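You operate a simulated robot arm through the tools that you are given. There is no shell and no other tool.

The job below is to be done with a simulated robot arm. You get a single attempt, and the scene is never put back.

JOB
Zero the gauge, then measure the beige crown: 21 mm goes to PASSED, anything else to REWORK.
Fine: zero with the arm down on the bare anvil, one press; raise the arm again.

Only the result counts: the job must be done as asked and must still hold three seconds after the hand-in. Knocking over, shifting, dropping, spilling or breaking anything else fails it.

ROBOT AND FRAMES
A 7-joint arm with a two-finger parallel gripper, fixed in place. Base frame: the origin is at the foot of the arm, x ahead of it, y to its left, z up; the work surface is at about z = 0.8. Units: m, degrees, N and s.
Its first joint turns from -149.0 to 149.0 degrees. Payload 3.43 kg.
The TCP is the grasp point between the finger pads, 0.03 m short of the fingertips. In the tool frame z runs along the fingers and y along their closing line. The gripper opens to 0.094 m. The fingers are 0.028 m wide and 0.01 m thick; the gripper's body (0.05 by 0.096 m) begins 0.055 m behind the TCP.
Orientation is that of the tool frame in the base frame, as a unit quaternion [w, x, y, z]. With the fingers straight down and closing along the base's y, the tool's x points along the base's -x, its y along +y and its z along -z.

CONTROLS
- The arm moves only by the tool send_rows. Its argument "steps" is a list of rows, each an object (a shift or turn left out is 0, a gripper value left out holds the last) with "delta_pos": the shift along the base's x, y, z in units of 300 mm (1.0 is 300 mm), a list of three; "rotation": the turn, a rotation vector about the base's x, y, z in units of 60 degrees (1.0 is 60 degrees), a list of three; "claw": the opening, from 0 (shut) to 1 (fully open). In form: [{"delta_pos": [x, y, z], "rotation": [ax, ay, az], "claw": claw}, ...]. A call has 1 to 20 rows; each row is the pose to reach, as a shift and turn from the pose commanded when the call began. A call with a number of a shift or a turn outside -1 to 1 is refused whole. Rows are played at 5 a second. More than 0.05 m and 8.6 degrees between two rows, or a gripper value outside its range, and nothing of the call is played. Where a pose cannot be reached the arm comes as near as it can. A force on the tool above 90 N (or 10 N above the force at the start of the call, whichever is more), or a blocked arm, ends the call early, and 0.2 s more pass. Each finger travels about 0.045 m/s and halts on what it meets, pressing with about 40 N; the grip force reading is that of the motor and also rises with nothing between the fingers. The clock runs only during rows and for 0.2 s after the last one: add rows that repeat a pose to give the fingers time. The reply holds the time, the measured pose of the TCP, the force on the tool along the base axes, the opening and the grip force, in the units named above and with some noise, with the torque about the TCP (base axes, N m) and any sound that the robot's microphone picked up, and new pictures: "pictures" is both (left out), scene, wrist or none.
- Cameras (640 x 400 px; columns grow to the right, rows downward): "scene" is fixed at [0.0433, 0.5032, 1.3786]; the picture's right is [0.41, -0.91, 0.00], its down [-0.53, -0.24, -0.82] and it looks along [0.75, 0.33, -0.58] (base axes); focal length 346 px, centre (320, 200). "wrist" rides on the gripper at [0.076, 0.014, -0.102] in the tool frame; the picture's right is [-0.18, 0.98, 0.00], its down [-0.75, -0.14, -0.64] and it looks along [-0.63, -0.12, 0.77] (tool axes); focal length 243 px, centre (320, 200). There is no depth. A picture from a camera that has moved, and an enlarged one, comes with that camera's place and axes in the base frame and with its lens. The place of the scene camera against the robot may be out by one fixed shift of up to 0.012 m in any direction.
- inspect(camera, box): a new picture of the part [left, top, right, bottom] of that camera's present view, enlarged. No time passes.
- close_job(): hands the job in; it is judged then, once.

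Places have to be worked out from the pictures, the camera data and where the tool is seen. Open the gripper and draw the arm clear of the work before you hand the job in, unless the task says otherwise.

The tools are called as a command line: name --argument value ..., lists and objects as JSON in quotes. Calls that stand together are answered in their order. send_rows: Moves the arm, as the interface text tells. Its arguments: {"type":"object","properties":{"steps":{"type":"array","items":{"type":"object","properties":{"delta_pos":{"type":"array","items":{"type":"number"}},"rotation":{"type":"array","items":{"type":"number"}},"claw":{"type":"number"}}}},"pictures":{"type":"string","enum":["both","scene","wrist","none"]}},"required":["steps"]} The other tools are called the same way: inspect (camera, box) takes an enlarged picture of a part of a camera's view; close_job () hands the job in.

At the start:

```text
time_s: 0.0
eef_pos: [0.7608, 0.6305, 1.1344]
tool_rot: [0.0, 0.0, 1.0, 0.001]
wrist_force: [0.3, 0.2, 0.3]
ft_torque: [-0.02, -0.03, -0.03]
width: 0.0938
grip_force: 0.1
```

scene: 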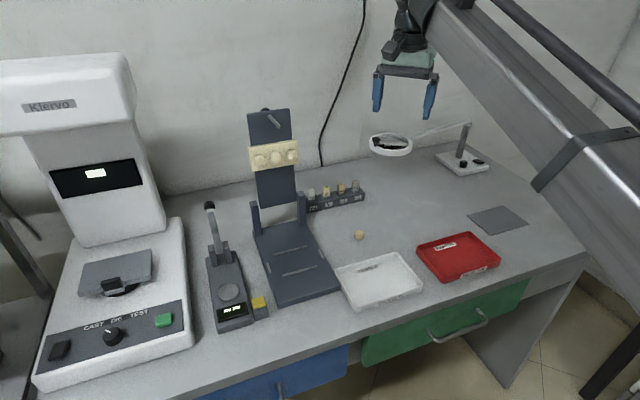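
wrist: 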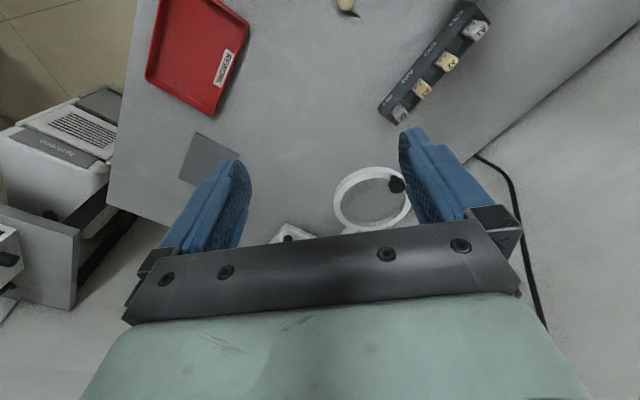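

The scene shows a gauge (dark device with a lever, anvil, display and yellow button), a small beige crown near the trays, and white and red trays. I'll zoom in on these parts first.

inspect --camera "scene" --box '[180, 180, 300, 340]'

inspect --camera "scene" --box '[300, 170, 520, 310]'

inspect --camera "wrist" --box '[120, 0, 520, 250]'

```text
2.50 times, centred on (240, 260) of scene
camera zoom: at [0.0433, 0.5032, 1.3786], right [0.41, -0.91, 0.0], down [-0.53, -0.24, -0.82], along [0.75, 0.33, -0.58], focal length 866 px, centre (520, 50)
```

zoom: 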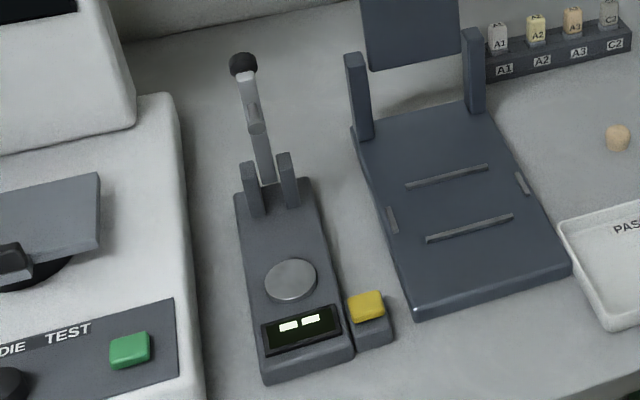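

```text
2.86 times, centred on (410, 240) of scene
camera zoom: at [0.0433, 0.5032, 1.3786], right [0.41, -0.91, 0.0], down [-0.53, -0.24, -0.82], along [0.75, 0.33, -0.58], focal length 990 px, centre (63, 86)
```

zoom: 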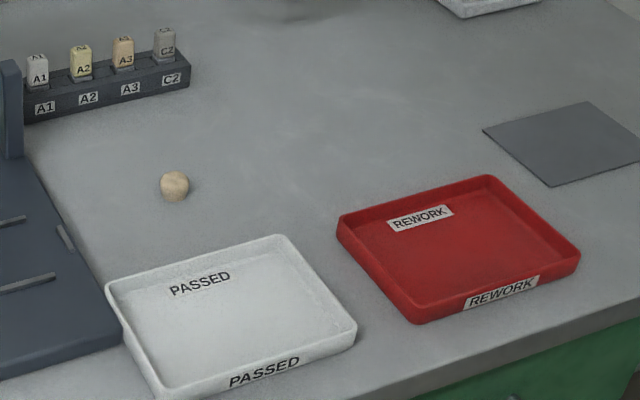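

```text
1.60 times, centred on (320, 125) of wrist
camera zoom: at [0.6844, 0.6451, 1.2393], right [0.18, 0.98, 0.0], down [0.75, -0.14, 0.64], along [0.63, -0.12, -0.77], focal length 388 px, centre (320, 320)
```

zoom: 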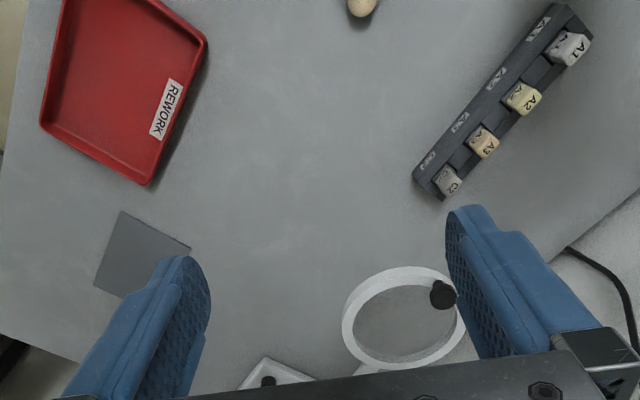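

The crown sits at about (0.68, 0.68), the gauge anvil at about (0.39, 0.86) and the yellow button at about (0.39, 0.785). The gauge's long axis runs roughly diagonally. I'll move the arm over and turn the wrist camera towards the gauge for a closer look.

send_rows --steps '[{"delta_pos": [-0.067, 0.027, 0], "rotation": [0, 0, 0.1]}, {"delta_pos": [-0.133, 0.053, 0], "rotation": [0, 0, 0.2]}, {"delta_pos": [-0.2, 0.08, 0], "rotation": [0, 0, 0.3]}, {"delta_pos": [-0.267, 0.107, 0], "rotation": [0, 0, 0.4]}, {"delta_pos": [-0.333, 0.133, 0], "rotation": [0, 0, 0.5]}, {"delta_pos": [-0.4, 0.16, 0], "rotation": [0, 0, 0.6]}, {"delta_pos": [-0.467, 0.187, 0], "rotation": [0, 0, 0.7]}, {"delta_pos": [-0.533, 0.213, 0], "rotation": [0, 0, 0.8]}, {"delta_pos": [-0.6, 0.24, 0], "rotation": [0, 0, 0.9]}, {"delta_pos": [-0.667, 0.267, 0], "rotation": [0, 0, 1.0]}]' --pictures "both"

```text
time_s: 2.2
eef_pos: [0.5614, 0.7107, 1.1364]
tool_rot: [-0.001, -0.501, 0.866, 0.0]
wrist_force: [0.2, 0.8, -0.7]
ft_torque: [-0.01, 0.0, -0.01]
width: 0.0939
grip_force: 0.1
camera wrist: at [0.5104, 0.6521, 1.2401], right [-0.76, 0.65, 0.0], down [0.5, 0.58, 0.64], along [0.42, 0.49, -0.77], focal length 243 px, centre (320, 200)
```

scene: 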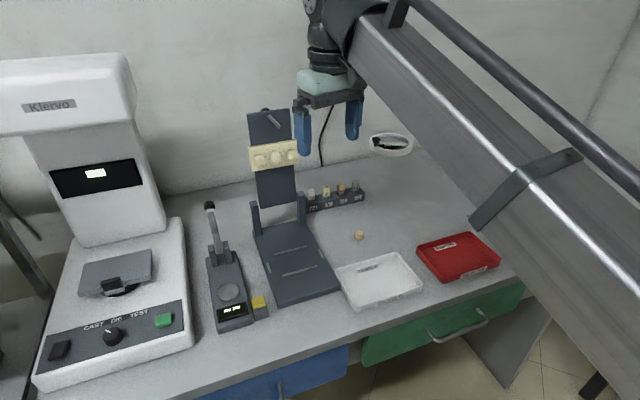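
wrist: 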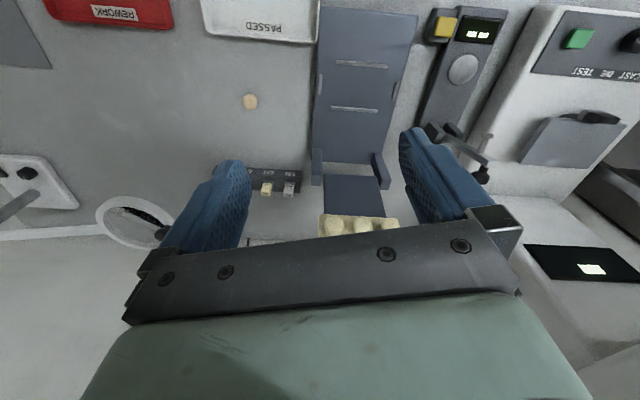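

The gauge is now at the upper right of the wrist view. I'll zoom in on it there.

inspect --camera "wrist" --box '[390, 0, 530, 200]'

inspect --camera "scene" --box '[190, 195, 280, 335]'

```text
2.00 times, centred on (460, 100) of wrist
camera zoom: at [0.5104, 0.6521, 1.2401], right [-0.76, 0.65, 0.0], down [0.5, 0.58, 0.64], along [0.42, 0.49, -0.77], focal length 485 px, centre (40, 400)
```

zoom: 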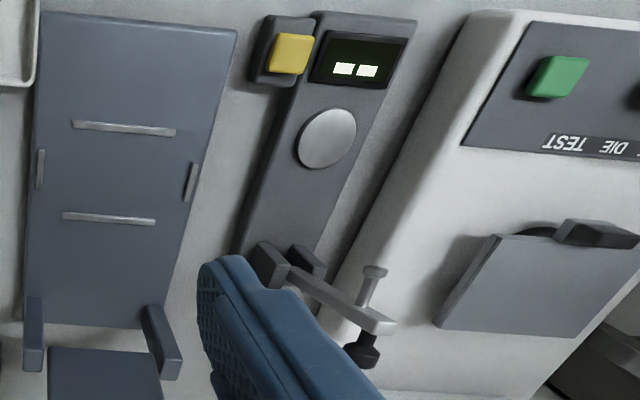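

```text
2.86 times, centred on (235, 265) of scene
camera zoom: at [0.0433, 0.5032, 1.3786], right [0.41, -0.91, 0.0], down [-0.53, -0.24, -0.82], along [0.75, 0.33, -0.58], focal length 990 px, centre (563, 14)
```

zoom: 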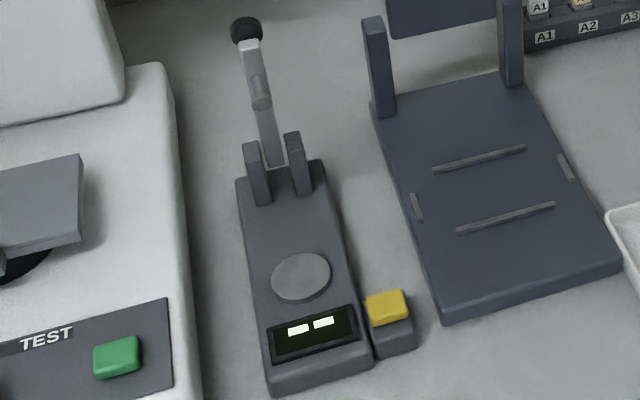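

The lever (measuring arm) is raised and leans back. It has a foot rod on its underside and a dark knob at its end. I'll turn the camera a further 40° and come closer to see the lever from the side.

send_rows --steps '[{"delta_pos": [-0.06, -0.005, -0.03], "rotation": [0, 0, 0.11]}, {"delta_pos": [-0.12, -0.01, -0.06], "rotation": [0, 0, 0.22]}, {"delta_pos": [-0.18, -0.015, -0.09], "rotation": [0, 0, 0.33]}, {"delta_pos": [-0.24, -0.02, -0.12], "rotation": [0, 0, 0.44]}, {"delta_pos": [-0.3, -0.03, -0.15], "rotation": [0, 0, 0.55]}, {"delta_pos": [-0.37, -0.036, -0.188], "rotation": [0, 0, 0.667]}]' --pictures "both"

```text
time_s: 3.6
eef_pos: [0.4495, 0.6993, 1.0812]
tool_rot: [0.0, 0.767, -0.642, 0.0]
wrist_force: [0.6, 0.1, 1.3]
ft_torque: [0.01, 0.0, -0.01]
width: 0.0941
grip_force: 0.0
camera wrist: at [0.4484, 0.6212, 1.1832], right [-1.0, 0.01, 0.0], down [0.01, 0.77, 0.64], along [0.01, 0.64, -0.77], focal length 243 px, centre (320, 200)
```

scene: 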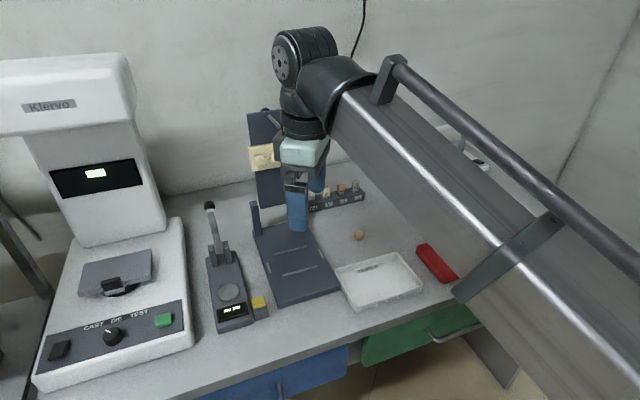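
wrist: 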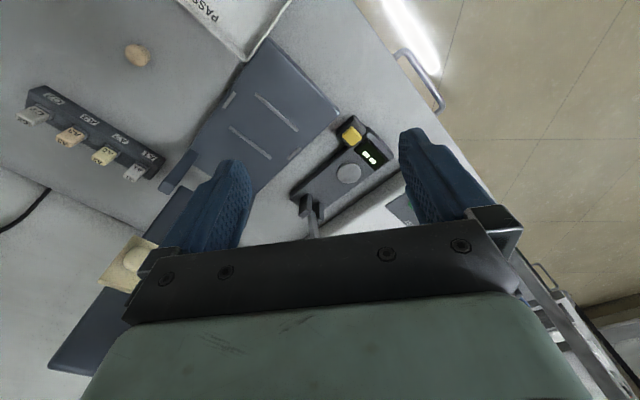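

The gripper bar hides the lever, so I'll move 7 cm further in +y. That should bring the lever into the upper part of the view.

send_rows --steps '[{"delta_pos": [0, 0.12, 0]}, {"delta_pos": [0, 0.24, 0]}, {"delta_pos": [0, 0.24, 0]}]' --pictures "both"

inspect --camera "wrist" --box '[230, 40, 430, 240]'

```text
time_s: 4.4
eef_pos: [0.4503, 0.7714, 1.0814]
tool_rot: [0.0, 0.766, -0.643, -0.001]
wrist_force: [0.4, 0.4, -0.4]
ft_torque: [0.01, -0.01, 0.0]
width: 0.0939
grip_force: 0.1
camera wrist: at [0.449, 0.6942, 1.1832], right [-1.0, 0.01, 0.0], down [0.01, 0.77, 0.64], along [0.01, 0.64, -0.77], focal length 243 px, centre (320, 200)
```

scene: 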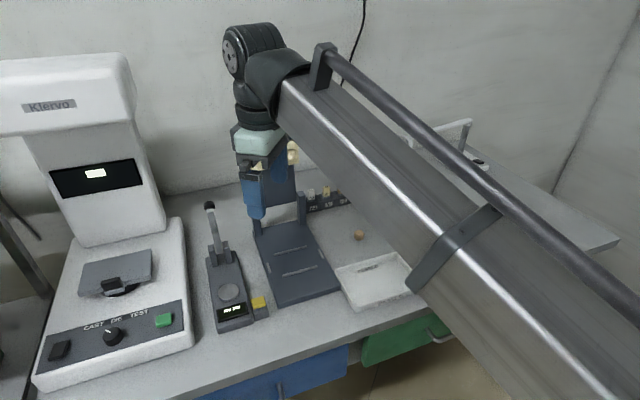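
wrist: 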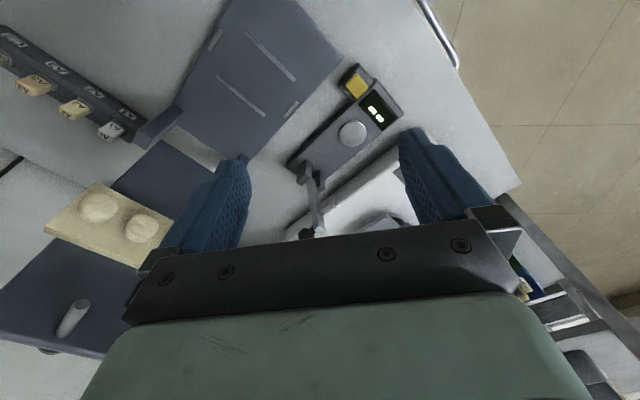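

```text
2.00 times, centred on (330, 140) of wrist
camera zoom: at [0.449, 0.6942, 1.1832], right [-1.0, 0.01, 0.0], down [0.01, 0.77, 0.64], along [0.01, 0.64, -0.77], focal length 485 px, centre (300, 320)
```

zoom: 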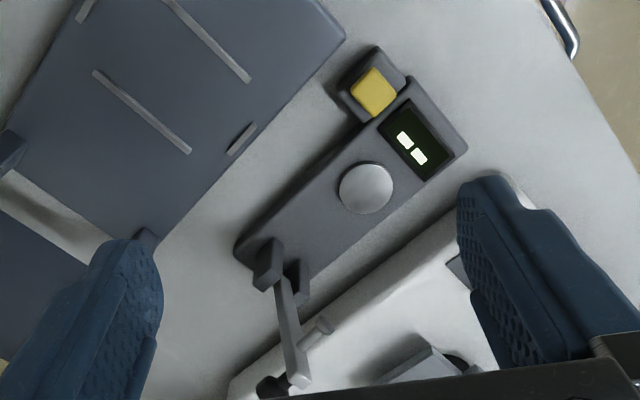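

From this view I estimate the anvil at about (0.40, 0.857), the lever pivot about 0.10 m behind it, and the lever nearly vertical with its knob at about z = 0.97. I'll align the gripper with the gauge plane (yaw about 46°) above the anvil to get a centred view along the gauge.

send_rows --steps '[{"delta_pos": [-0.024, 0.041, 0], "rotation": [0, 0, -0.1275]}, {"delta_pos": [-0.048, 0.082, 0], "rotation": [0, 0, -0.255]}, {"delta_pos": [-0.072, 0.122, 0], "rotation": [0, 0, -0.3825]}, {"delta_pos": [-0.096, 0.163, 0], "rotation": [0, 0, -0.51]}, {"delta_pos": [-0.12, 0.204, 0], "rotation": [0, 0, -0.638]}, {"delta_pos": [-0.144, 0.245, 0], "rotation": [0, 0, -0.765]}, {"delta_pos": [-0.168, 0.285, 0], "rotation": [0, 0, -0.893]}, {"delta_pos": [-0.168, 0.285, 0], "rotation": [0, 0, -0.893]}]' --pictures "both"

inspect --camera "wrist" --box '[220, 20, 420, 240]'

```text
time_s: 6.2
eef_pos: [0.3981, 0.8563, 1.0797]
tool_rot: [0.0, -0.393, 0.919, 0.0]
wrist_force: [-0.1, -0.7, 0.0]
ft_torque: [0.01, 0.0, 0.0]
width: 0.0939
grip_force: 0.0
camera wrist: at [0.3362, 0.8118, 1.1827], right [-0.58, 0.81, 0.0], down [0.62, 0.45, 0.64], along [0.52, 0.37, -0.77], focal length 243 px, centre (320, 200)
```

scene: 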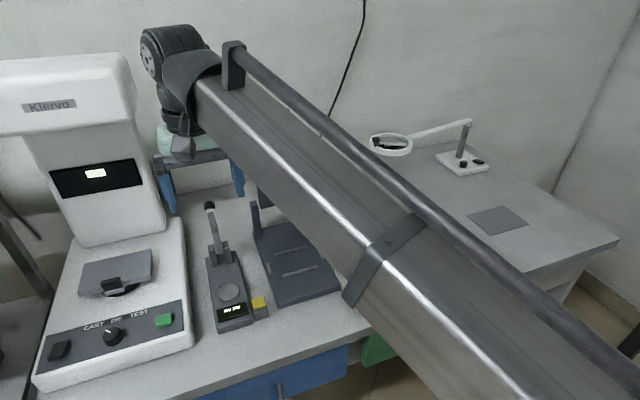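
wrist: 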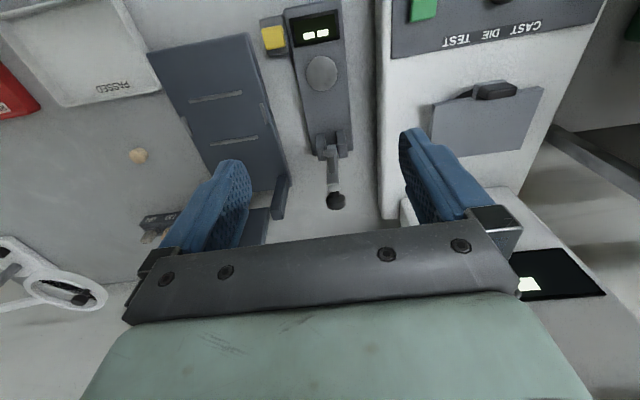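

```text
1.82 times, centred on (320, 130) of wrist
camera zoom: at [0.3362, 0.8118, 1.1827], right [-0.58, 0.81, 0.0], down [0.62, 0.45, 0.64], along [0.52, 0.37, -0.77], focal length 441 px, centre (320, 327)
```

zoom: 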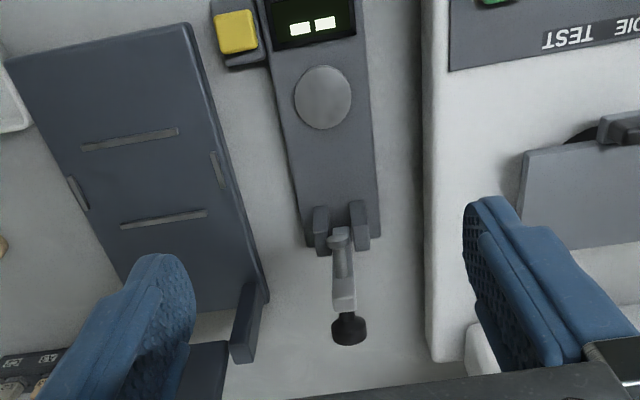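

The knob triangulates to about (0.472, 0.932, 0.966), the foot tip to about (0.436, 0.899, 0.936), and the lever is close to vertical. With the tool straight down that is at the edge of reach, so I'll tilt the fingers outward 45° along the gauge axis, staying clear in front of the lever, and look along the gauge.

send_rows --steps '[{"delta_pos": [-0.006, -0.008, -0.045], "rotation": [0.09, -0.086, 0]}, {"delta_pos": [-0.012, -0.017, -0.09], "rotation": [0.181, -0.172, 0]}, {"delta_pos": [-0.018, -0.025, -0.135], "rotation": [0.271, -0.259, 0]}, {"delta_pos": [-0.025, -0.033, -0.18], "rotation": [0.362, -0.345, 0]}, {"delta_pos": [-0.031, -0.042, -0.225], "rotation": [0.452, -0.431, 0]}, {"delta_pos": [-0.037, -0.05, -0.267], "rotation": [0.543, -0.5175, 0]}, {"delta_pos": [-0.037, -0.05, -0.267], "rotation": [0.543, -0.5175, 0]}]' --pictures "both"

inspect --camera "wrist" --box '[200, 60, 440, 240]'

```text
time_s: 7.8
eef_pos: [0.3899, 0.8417, 1.0001]
tool_rot: [0.353, -0.364, 0.849, 0.151]
wrist_force: [-0.3, 0.1, 0.5]
ft_torque: [0.01, -0.02, 0.01]
width: 0.0942
grip_force: 0.1
camera wrist: at [0.2915, 0.7608, 1.0186], right [-0.62, 0.77, 0.13], down [0.16, -0.04, 0.99], along [0.77, 0.63, -0.09], focal length 243 px, centre (320, 200)
```

scene: 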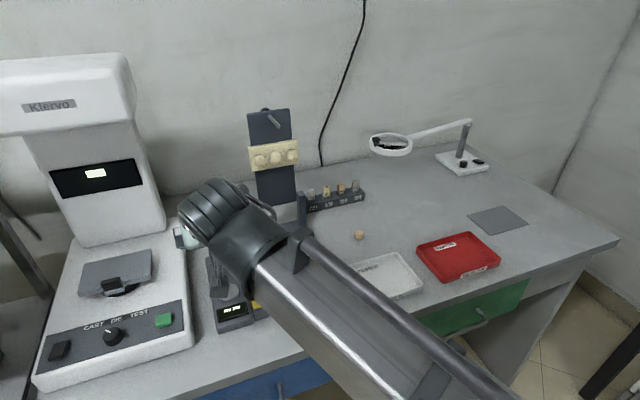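
wrist: 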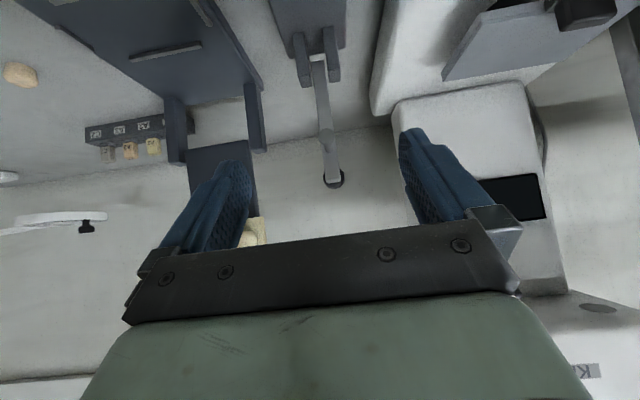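

```text
2.22 times, centred on (320, 150) of wrist
camera zoom: at [0.2915, 0.7608, 1.0186], right [-0.62, 0.77, 0.13], down [0.16, -0.04, 0.99], along [0.77, 0.63, -0.09], focal length 539 px, centre (320, 311)
```

zoom: 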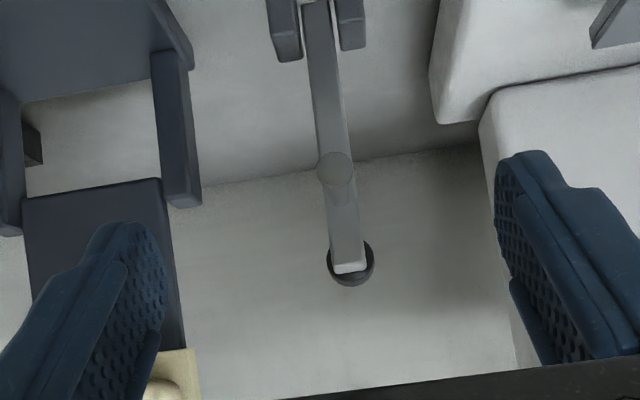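

The knob, about 22 mm across, is only about 1 mm off the gripper's centre plane and sits about 0.10 m ahead in the tool frame. I'll go to a pre-grasp 4 cm short of it with the gripper part-open and check again.

send_rows --steps '[{"delta_pos": [0.045, 0.05, 0.02], "claw": 0.7}, {"delta_pos": [0.09, 0.1, 0.04], "claw": 0.6}, {"delta_pos": [0.14, 0.15, 0.04], "claw": 0.6}, {"delta_pos": [0.183, 0.197, 0.04], "claw": 0.6}, {"delta_pos": [0.183, 0.197, 0.04], "claw": 0.6}]' --pictures "both"

inspect --camera "wrist" --box '[220, 90, 420, 240]'

```text
time_s: 9.0
eef_pos: [0.4425, 0.9022, 1.0125]
tool_rot: [0.352, -0.364, 0.849, 0.151]
wrist_force: [-0.2, 0.6, 0.4]
ft_torque: [0.0, -0.03, 0.01]
width: 0.0564
grip_force: 0.0
camera wrist: at [0.3445, 0.8206, 1.0313], right [-0.62, 0.77, 0.13], down [0.16, -0.04, 0.99], along [0.77, 0.63, -0.1], focal length 243 px, centre (320, 200)
```

scene: 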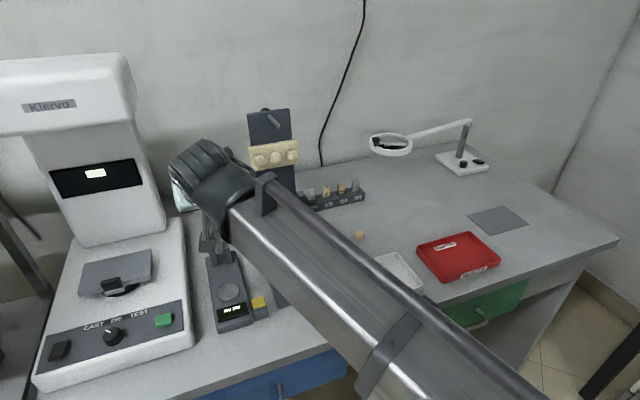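
wrist: 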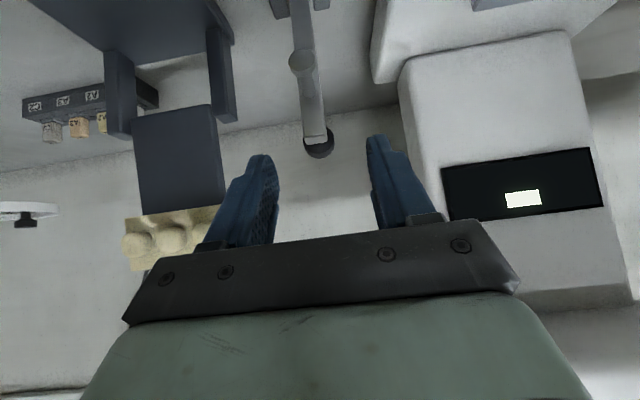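

```text
2.67 times, centred on (320, 165) of wrist
camera zoom: at [0.3445, 0.8206, 1.0313], right [-0.62, 0.77, 0.13], down [0.16, -0.04, 0.99], along [0.77, 0.63, -0.1], focal length 647 px, centre (320, 293)
```

zoom: 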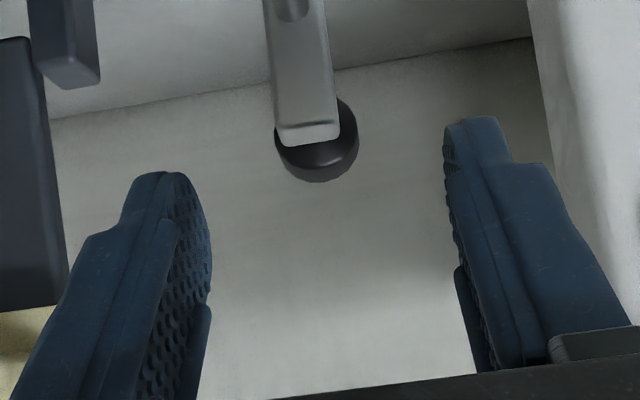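

The knob is about 1 mm off-centre and about 54 mm ahead of the TCP along the tool axis. I'll advance 39 mm so the fingers straddle it, correcting the lateral offset as I go.

send_rows --steps '[{"delta_pos": [0.017, 0.016, -0.023]}, {"delta_pos": [0.033, 0.032, -0.046]}, {"delta_pos": [0.05, 0.048, -0.069]}, {"delta_pos": [0.066, 0.064, -0.092]}, {"delta_pos": [0.066, 0.064, -0.092]}]' --pictures "both"

inspect --camera "wrist" --box '[220, 60, 420, 240]'

```text
time_s: 10.2
eef_pos: [0.4612, 0.9206, 0.9841]
tool_rot: [0.352, -0.365, 0.849, 0.151]
wrist_force: [-0.7, 0.0, 0.0]
ft_torque: [0.01, 0.0, 0.0]
width: 0.0563
grip_force: 0.0
camera wrist: at [0.3646, 0.8398, 1.0035], right [-0.62, 0.77, 0.13], down [0.16, -0.04, 0.99], along [0.77, 0.63, -0.1], focal length 243 px, centre (320, 200)
```

scene: 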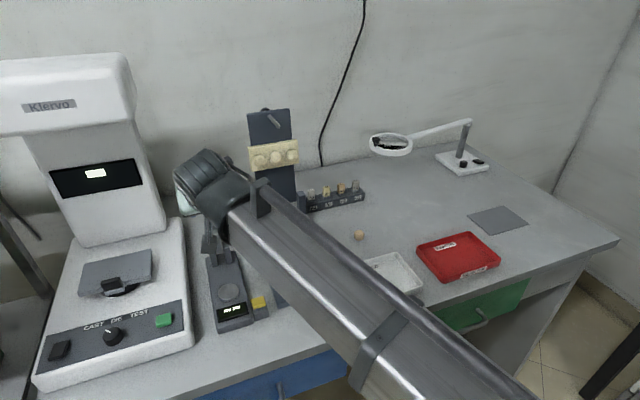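
wrist: 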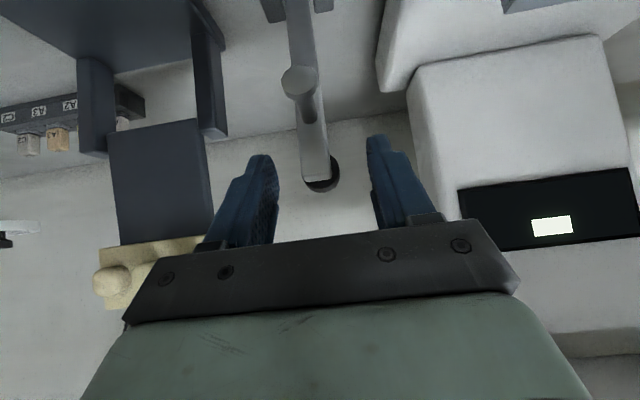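

```text
2.22 times, centred on (320, 150) of wrist
camera zoom: at [0.3646, 0.8398, 1.0035], right [-0.62, 0.77, 0.13], down [0.16, -0.04, 0.99], along [0.77, 0.63, -0.1], focal length 539 px, centre (320, 311)
```

zoom: 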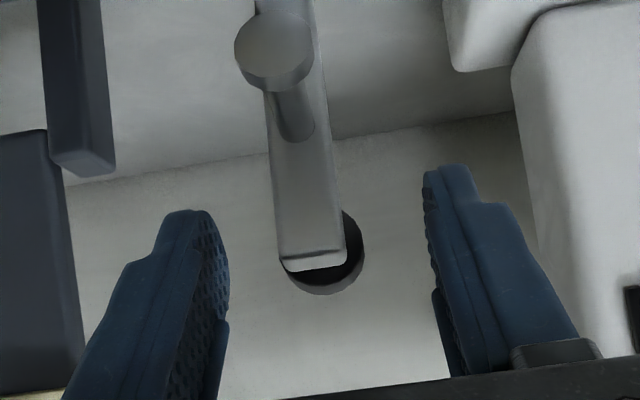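

The knob now sits between the pads: tool y ≈ 0, about 15 mm ahead of the TCP. I'll close gently onto it and watch the force readings.

send_rows --steps '[{"claw": 0.4}, {"claw": 0.3}, {"claw": 0.25}, {"claw": 0.22}, {"claw": 0.22}]' --pictures "wrist"

```text
time_s: 11.4
eef_pos: [0.4614, 0.9207, 0.9848]
tool_rot: [0.351, -0.365, 0.849, 0.151]
wrist_force: [-2.4, 1.2, 0.3]
ft_torque: [0.0, 0.01, 0.01]
width: 0.0224
grip_force: 2.2
camera wrist: at [0.3643, 0.8399, 1.0036], right [-0.62, 0.77, 0.13], down [0.16, -0.04, 0.99], along [0.77, 0.63, -0.1], focal length 243 px, centre (320, 200)
```

wrist: 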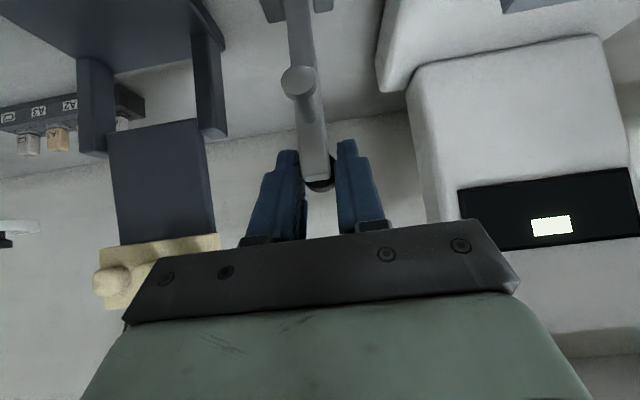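

I have a light grip at width 22.4 mm with about 2 N and little side load. Next I'll swing the knob forward through the first 20° of its arc and check how the lever behaves.

send_rows --steps '[{"delta_pos": [-0.0253, -0.0265, -0.001], "claw": 0.2}, {"delta_pos": [-0.0524, -0.055, -0.0057], "claw": 0.2}, {"delta_pos": [-0.0752, -0.0789, -0.013], "claw": 0.2}, {"delta_pos": [-0.0966, -0.1013, -0.023], "claw": 0.2}]' --pictures "both"

inspect --camera "wrist" --box '[220, 0, 420, 240]'

```text
time_s: 12.4
eef_pos: [0.433, 0.8919, 0.9766]
tool_rot: [0.352, -0.365, 0.849, 0.15]
wrist_force: [-6.2, 7.9, 1.7]
ft_torque: [0.21, -0.01, 0.14]
width: 0.0253
grip_force: 5.0
camera wrist: at [0.3362, 0.8095, 0.9959], right [-0.62, 0.77, 0.13], down [0.16, -0.04, 0.99], along [0.77, 0.64, -0.1], focal length 243 px, centre (320, 200)
```

scene: 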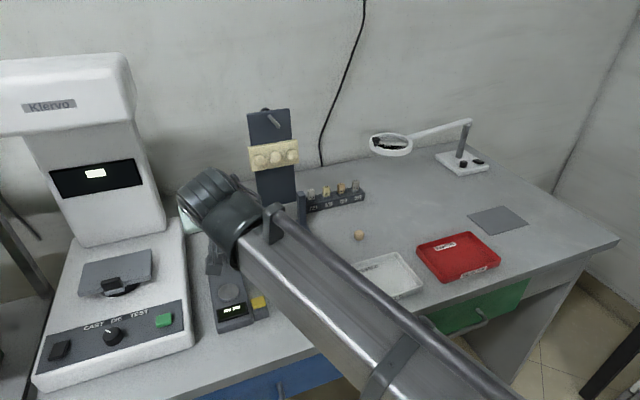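
wrist: 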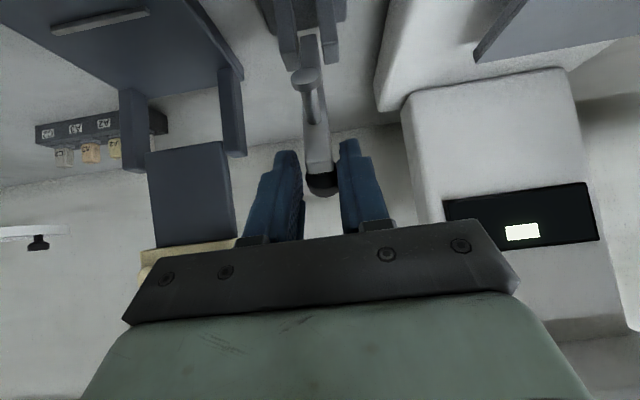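

```text
1.67 times, centred on (320, 120) of wrist
camera zoom: at [0.3362, 0.8095, 0.9959], right [-0.62, 0.77, 0.13], down [0.16, -0.04, 0.99], along [0.77, 0.64, -0.1], focal length 404 px, centre (320, 333)
```

zoom: 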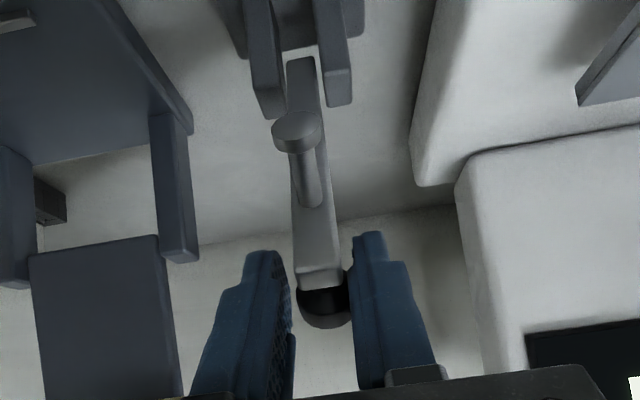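

The lever swings easily, but the side force of about 10 N shows the knob bearing on the right finger only, so the true gauge axis is about 2° off my estimate (about 44°). I'll shift 1.5 mm sideways and continue the arc along the corrected direction.

send_rows --steps '[{"delta_pos": [-0.0036, 0.0035, 0], "claw": 0.21}, {"delta_pos": [-0.0257, -0.018, -0.0127]}, {"delta_pos": [-0.0467, -0.0384, -0.028]}, {"delta_pos": [-0.0667, -0.058, -0.0457]}, {"delta_pos": [-0.0857, -0.0763, -0.066]}]' --pictures "wrist"

inspect --camera "wrist" --box '[220, 0, 420, 240]'

```text
time_s: 13.6
eef_pos: [0.408, 0.8662, 0.958]
tool_rot: [0.352, -0.364, 0.849, 0.15]
wrist_force: [-4.0, 3.0, 0.7]
ft_torque: [0.05, -0.03, 0.08]
width: 0.0228
grip_force: 2.8
camera wrist: at [0.3102, 0.7853, 0.9772], right [-0.62, 0.77, 0.13], down [0.16, -0.04, 0.99], along [0.77, 0.63, -0.1], focal length 243 px, centre (320, 200)
```

wrist: 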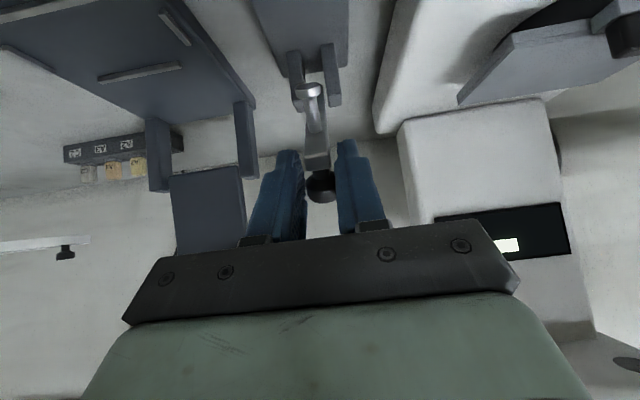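

```text
1.67 times, centred on (320, 120) of wrist
camera zoom: at [0.3102, 0.7853, 0.9772], right [-0.62, 0.77, 0.13], down [0.16, -0.04, 0.99], along [0.77, 0.63, -0.1], focal length 404 px, centre (320, 333)
```

zoom: 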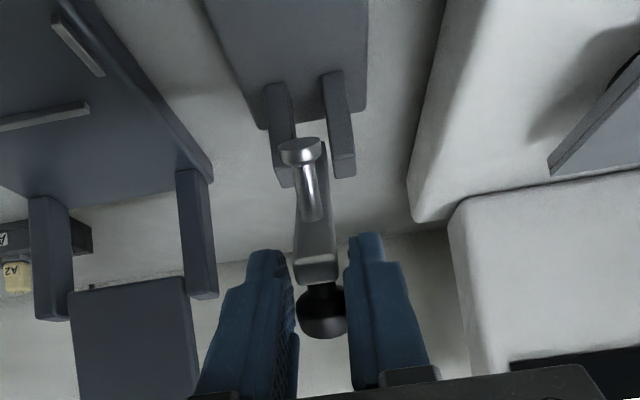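

The swing is working, but the knob has slid about 9 mm across the pads, so my arc ran slightly low. I'll loosen to a cage, recentre on the knob, and regrip a little more firmly.

send_rows --steps '[{"delta_pos": [0, 0, 0], "claw": 0.26}, {"delta_pos": [0.007, 0.008, 0.0107], "claw": 0.26}, {"delta_pos": [0.014, 0.016, 0.0213], "claw": 0.26}, {"delta_pos": [0.014, 0.016, 0.0213], "claw": 0.26}]' --pictures "wrist"

inspect --camera "wrist" --box '[220, 0, 420, 240]'

```text
time_s: 14.6
eef_pos: [0.4126, 0.8713, 0.9641]
tool_rot: [0.352, -0.364, 0.849, 0.15]
wrist_force: [0.0, 0.6, -0.1]
ft_torque: [0.0, -0.04, -0.01]
width: 0.0243
grip_force: 0.0
camera wrist: at [0.3151, 0.7906, 0.9834], right [-0.62, 0.77, 0.13], down [0.16, -0.04, 0.99], along [0.77, 0.63, -0.1], focal length 243 px, centre (320, 200)
```

wrist: 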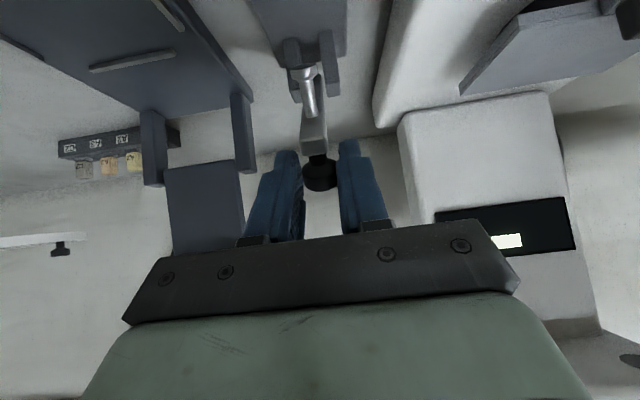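

```text
1.67 times, centred on (320, 120) of wrist
camera zoom: at [0.3151, 0.7906, 0.9834], right [-0.62, 0.77, 0.13], down [0.16, -0.04, 0.99], along [0.77, 0.63, -0.1], focal length 404 px, centre (320, 333)
```

zoom: 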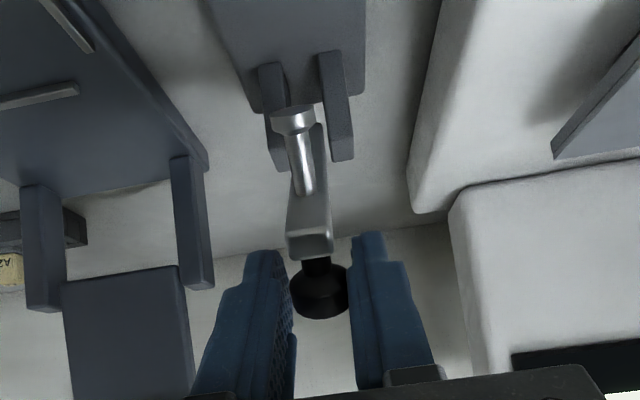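

With the grip loosened the lever stayed where it was, so the hinge holds by friction. I'll zoom in to locate the knob precisely between the fingers.

inspect --camera "wrist" --box '[270, 60, 370, 210]'

inspect --camera "scene" --box '[170, 180, 290, 340]'

```text
2.67 times, centred on (320, 135) of wrist
camera zoom: at [0.3151, 0.7906, 0.9834], right [-0.62, 0.77, 0.13], down [0.16, -0.04, 0.99], along [0.77, 0.63, -0.1], focal length 647 px, centre (320, 373)
```

zoom: 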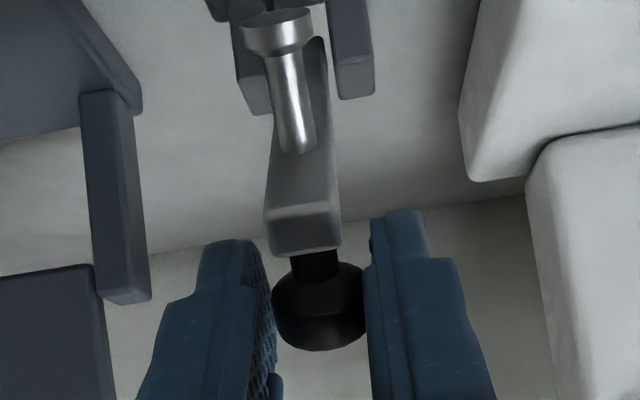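

```text
2.50 times, centred on (230, 260) of scene
camera zoom: at [0.0433, 0.5032, 1.3786], right [0.41, -0.91, 0.0], down [-0.53, -0.24, -0.82], along [0.75, 0.33, -0.58], focal length 866 px, centre (545, 50)
```

zoom: 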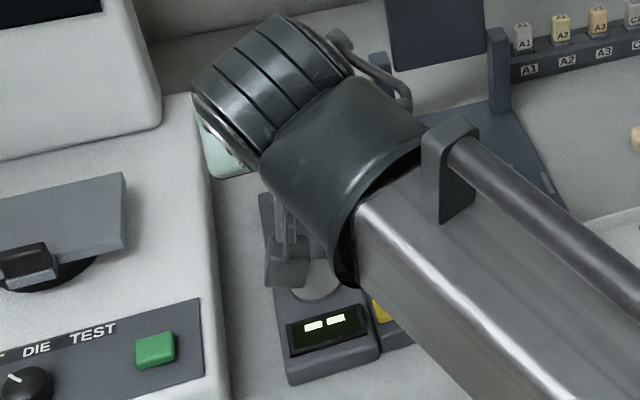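

The knob is a short cylinder about 22 mm wide, centred laterally but near the fingertips, with the lever at about 31° forward. I'll advance about 14 mm to seat it deeper between the pads, then grip more firmly.

send_rows --steps '[{"delta_pos": [0.017, 0.0165, -0.005], "claw": 0.27}, {"delta_pos": [0.0338, 0.0328, -0.0093], "claw": 0.27}, {"delta_pos": [0.0338, 0.0328, -0.0093], "claw": 0.2}, {"delta_pos": [0.0338, 0.0328, -0.0093], "claw": 0.12}, {"delta_pos": [0.0338, 0.0328, -0.0093], "claw": 0.12}]' --pictures "wrist"

inspect --camera "wrist" --box '[270, 60, 370, 210]'

```text
time_s: 15.8
eef_pos: [0.421, 0.8816, 0.9609]
tool_rot: [0.351, -0.365, 0.849, 0.151]
wrist_force: [2.6, -3.8, 0.7]
ft_torque: [-0.01, -0.03, 0.02]
width: 0.0212
grip_force: 45.1
camera wrist: at [0.3244, 0.8008, 0.9806], right [-0.62, 0.77, 0.13], down [0.16, -0.04, 0.99], along [0.77, 0.63, -0.1], focal length 243 px, centre (320, 200)
```

wrist: 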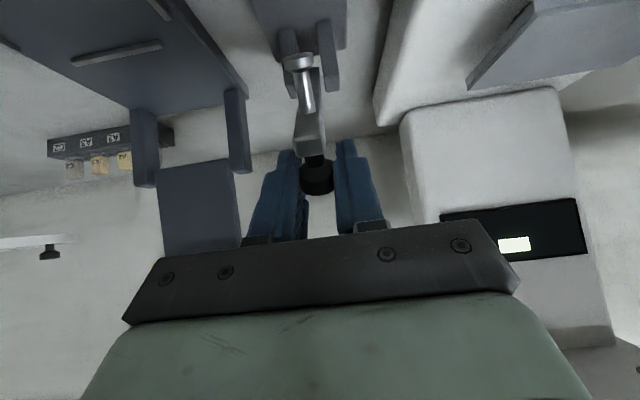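

```text
2.67 times, centred on (320, 135) of wrist
camera zoom: at [0.3244, 0.8008, 0.9806], right [-0.62, 0.77, 0.13], down [0.16, -0.04, 0.99], along [0.77, 0.63, -0.1], focal length 647 px, centre (320, 373)
```

zoom: 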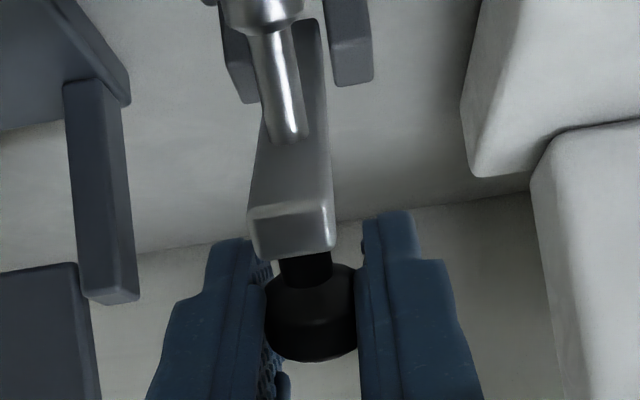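

The grip is now firm (45 N), which is more than needed, so I'll ease it to a moderate level. Then I'll swing another 15° along the arc and check for slip and force.

send_rows --steps '[{"claw": 0.17}, {"delta_pos": [-0.018, -0.0175, -0.019], "claw": 0.17}, {"delta_pos": [-0.035, -0.034, -0.039], "claw": 0.17}, {"delta_pos": [-0.0507, -0.0493, -0.0605], "claw": 0.17}]' --pictures "wrist"

inspect --camera "wrist" --box '[270, 60, 370, 210]'

```text
time_s: 16.8
eef_pos: [0.4075, 0.8674, 0.9429]
tool_rot: [0.352, -0.364, 0.849, 0.15]
wrist_force: [14.0, 1.1, 4.5]
ft_torque: [0.92, -0.96, 0.05]
width: 0.0211
grip_force: 45.3
camera wrist: at [0.3099, 0.7863, 0.9625], right [-0.62, 0.77, 0.13], down [0.15, -0.04, 0.99], along [0.77, 0.63, -0.09], focal length 243 px, centre (320, 200)
```

wrist: 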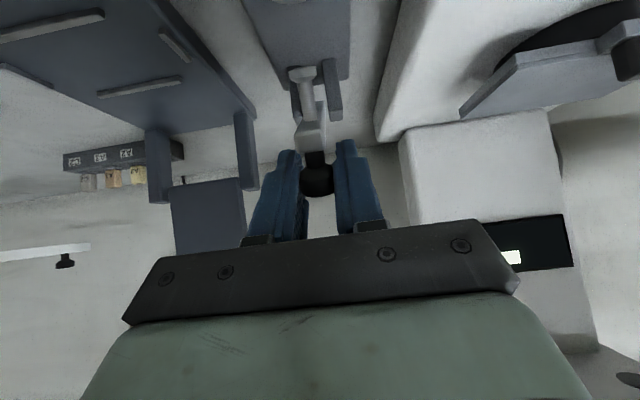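

```text
2.67 times, centred on (320, 135) of wrist
camera zoom: at [0.3099, 0.7863, 0.9625], right [-0.62, 0.77, 0.13], down [0.15, -0.04, 0.99], along [0.77, 0.63, -0.09], focal length 647 px, centre (320, 373)
```

zoom: 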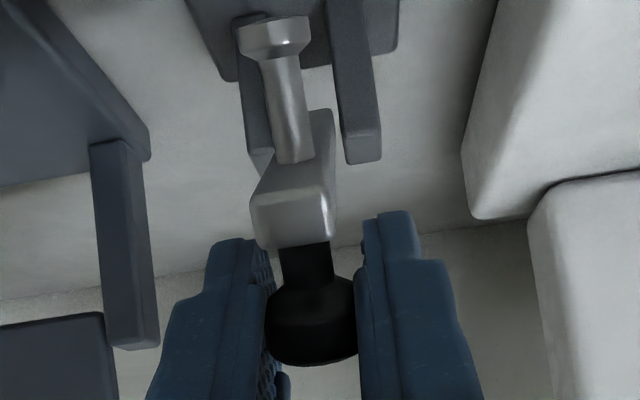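

The force is up to 14 N because the knob's rotation rubs in the tight grip. Since the hinge stays put when released, I'll let go, back the fingers out along the tool axis, and later push the knob down from above.

send_rows --steps '[{"claw": 0.35}, {"claw": 0.5}, {"delta_pos": [-0.04, -0.042, 0.058], "claw": 0.6}, {"delta_pos": [-0.08, -0.084, 0.116], "claw": 0.6}, {"delta_pos": [-0.114, -0.119, 0.165], "claw": 0.6}, {"delta_pos": [-0.114, -0.119, 0.165], "claw": 0.6}]' --pictures "both"

inspect --camera "wrist" --box '[220, 40, 420, 220]'

inspect --camera "scene" --box '[180, 180, 300, 340]'

```text
time_s: 18.2
eef_pos: [0.3746, 0.8324, 0.9946]
tool_rot: [0.351, -0.364, 0.849, 0.151]
wrist_force: [-0.1, 0.0, -0.1]
ft_torque: [-0.02, -0.04, 0.0]
width: 0.0566
grip_force: 0.0
camera wrist: at [0.276, 0.751, 1.0132], right [-0.62, 0.77, 0.13], down [0.16, -0.04, 0.99], along [0.77, 0.63, -0.1], focal length 243 px, centre (320, 200)
```

scene: 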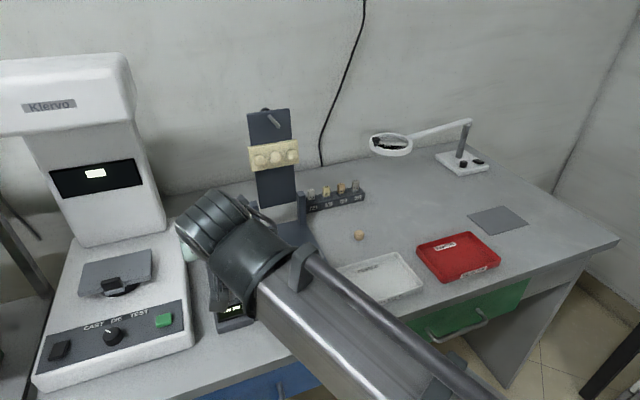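
wrist: 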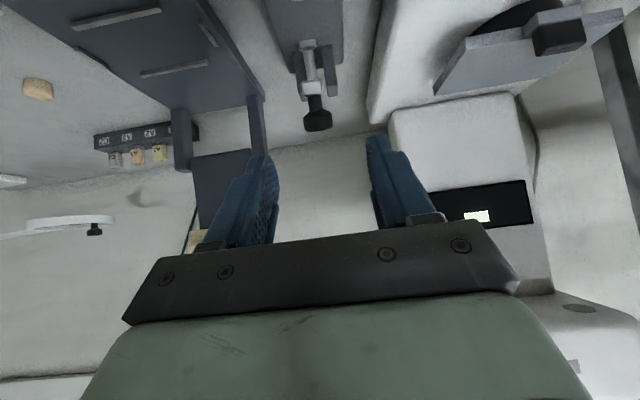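

```text
2.22 times, centred on (320, 130) of wrist
camera zoom: at [0.276, 0.751, 1.0132], right [-0.62, 0.77, 0.13], down [0.16, -0.04, 0.99], along [0.77, 0.63, -0.1], focal length 539 px, centre (320, 356)
```

zoom: 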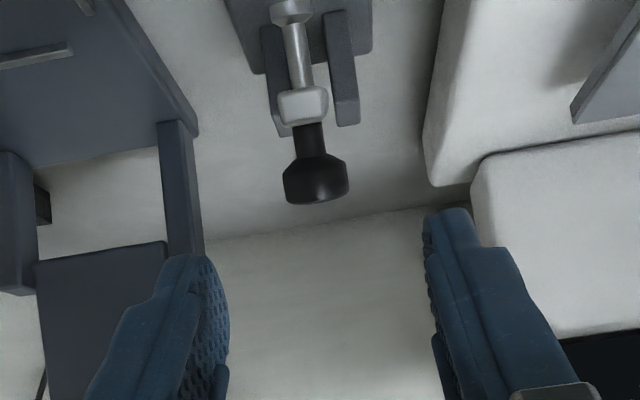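

```text
2.50 times, centred on (240, 260) of scene
camera zoom: at [0.0433, 0.5032, 1.3786], right [0.41, -0.91, 0.0], down [-0.53, -0.24, -0.82], along [0.75, 0.33, -0.58], focal length 866 px, centre (520, 50)
```

zoom: 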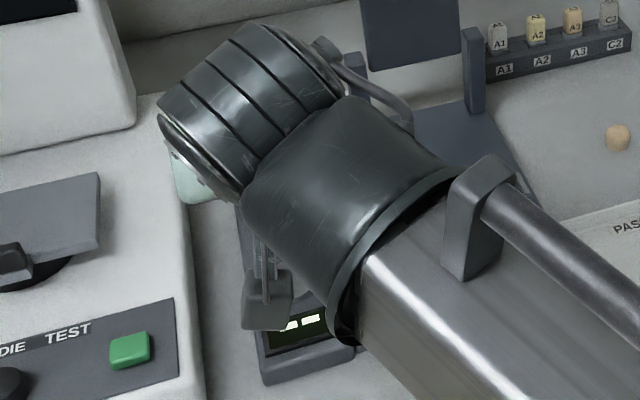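

The gauge has not moved and the lever holds at roughly 50° forward. I'll un-tilt to tool-down above the gauge and close the fingers, which also gives a clear top view.

send_rows --steps '[{"delta_pos": [0.0, 0.0, 0.05], "rotation": [-0.09, 0.086, 0], "claw": 0.6}, {"delta_pos": [0.0, 0.0, 0.1], "rotation": [-0.181, 0.172, 0]}, {"delta_pos": [0.0, 0.0, 0.15], "rotation": [-0.271, 0.259, 0]}, {"delta_pos": [0.02, 0.02, 0.2], "rotation": [-0.362, 0.345, 0]}, {"delta_pos": [0.04, 0.04, 0.25], "rotation": [-0.452, 0.431, 0]}, {"delta_pos": [0.06, 0.06, 0.25], "rotation": [-0.543, 0.5175, 0]}, {"delta_pos": [0.078, 0.08, 0.25], "rotation": [-0.543, 0.5175, 0]}, {"delta_pos": [0.078, 0.08, 0.25], "rotation": [-0.543, 0.5175, 0]}]' --pictures "both"

inspect --camera "wrist" --box '[230, 0, 410, 190]'

```text
time_s: 20.0
eef_pos: [0.3974, 0.8558, 1.066]
tool_rot: [0.0, -0.394, 0.919, -0.001]
wrist_force: [-0.3, -0.5, -0.2]
ft_torque: [-0.02, 0.02, 0.0]
width: 0.0562
grip_force: 0.1
camera wrist: at [0.3335, 0.8109, 1.1697], right [-0.59, 0.81, 0.0], down [0.62, 0.45, 0.64], along [0.52, 0.38, -0.77], focal length 243 px, centre (320, 200)
```

scene: 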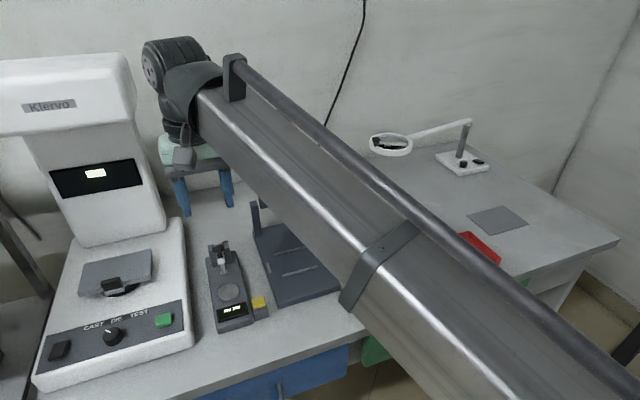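
wrist: 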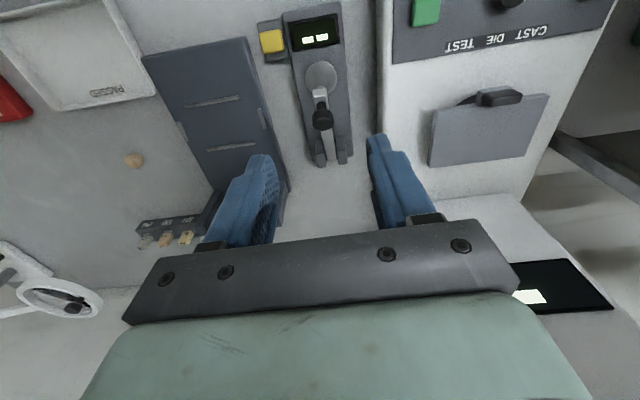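

```text
2.11 times, centred on (320, 95) of wrist
camera zoom: at [0.3335, 0.8109, 1.1697], right [-0.59, 0.81, 0.0], down [0.62, 0.45, 0.64], along [0.52, 0.38, -0.77], focal length 511 px, centre (320, 421)
```

zoom: 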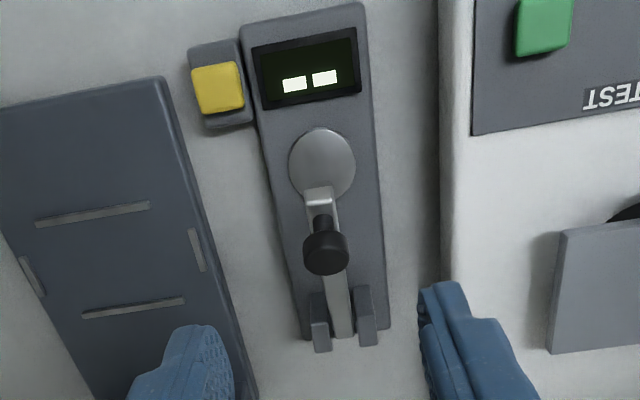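

In the top view the lever is about 50° forward and the knob triangulates to about (0.408, 0.869, 0.934). I'll close the fingers and place them just above the knob.

send_rows --steps '[{"delta_pos": [0, 0, 0], "claw": 0.3}, {"delta_pos": [0.017, 0.021, -0.05], "claw": 0.0}, {"delta_pos": [0.034, 0.043, -0.12], "claw": 0.0}, {"delta_pos": [0.034, 0.043, -0.2], "claw": 0.0}, {"delta_pos": [0.034, 0.043, -0.23], "claw": 0.0}, {"delta_pos": [0.034, 0.043, -0.23], "claw": 0.0}]' --pictures "both"

inspect --camera "wrist" --box '[230, 0, 410, 190]'

```text
time_s: 21.4
eef_pos: [0.4064, 0.867, 0.9979]
tool_rot: [0.0, -0.394, 0.919, -0.001]
wrist_force: [-0.5, -0.2, 0.1]
ft_torque: [0.03, 0.01, 0.01]
width: 0.0
grip_force: 32.8
camera wrist: at [0.3435, 0.823, 1.101], right [-0.59, 0.81, 0.0], down [0.62, 0.45, 0.64], along [0.52, 0.38, -0.77], focal length 243 px, centre (320, 200)
```

scene: 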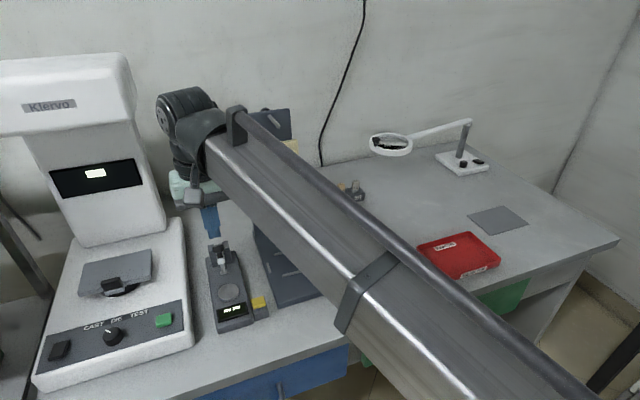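
wrist: 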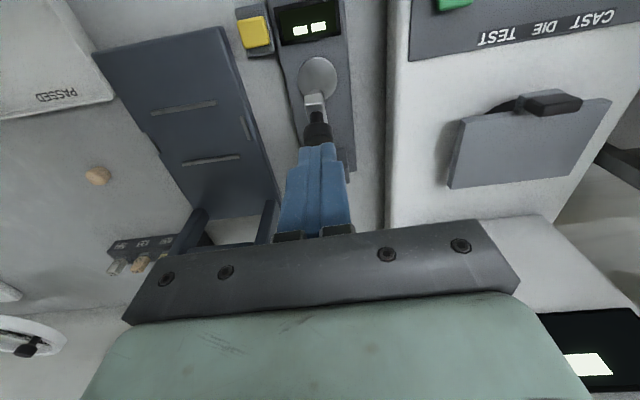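

```text
2.11 times, centred on (320, 95) of wrist
camera zoom: at [0.3435, 0.823, 1.101], right [-0.59, 0.81, 0.0], down [0.62, 0.45, 0.64], along [0.52, 0.38, -0.77], focal length 511 px, centre (320, 421)
```

zoom: 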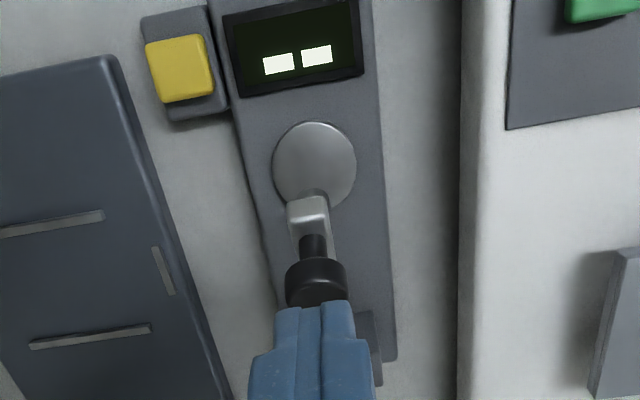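

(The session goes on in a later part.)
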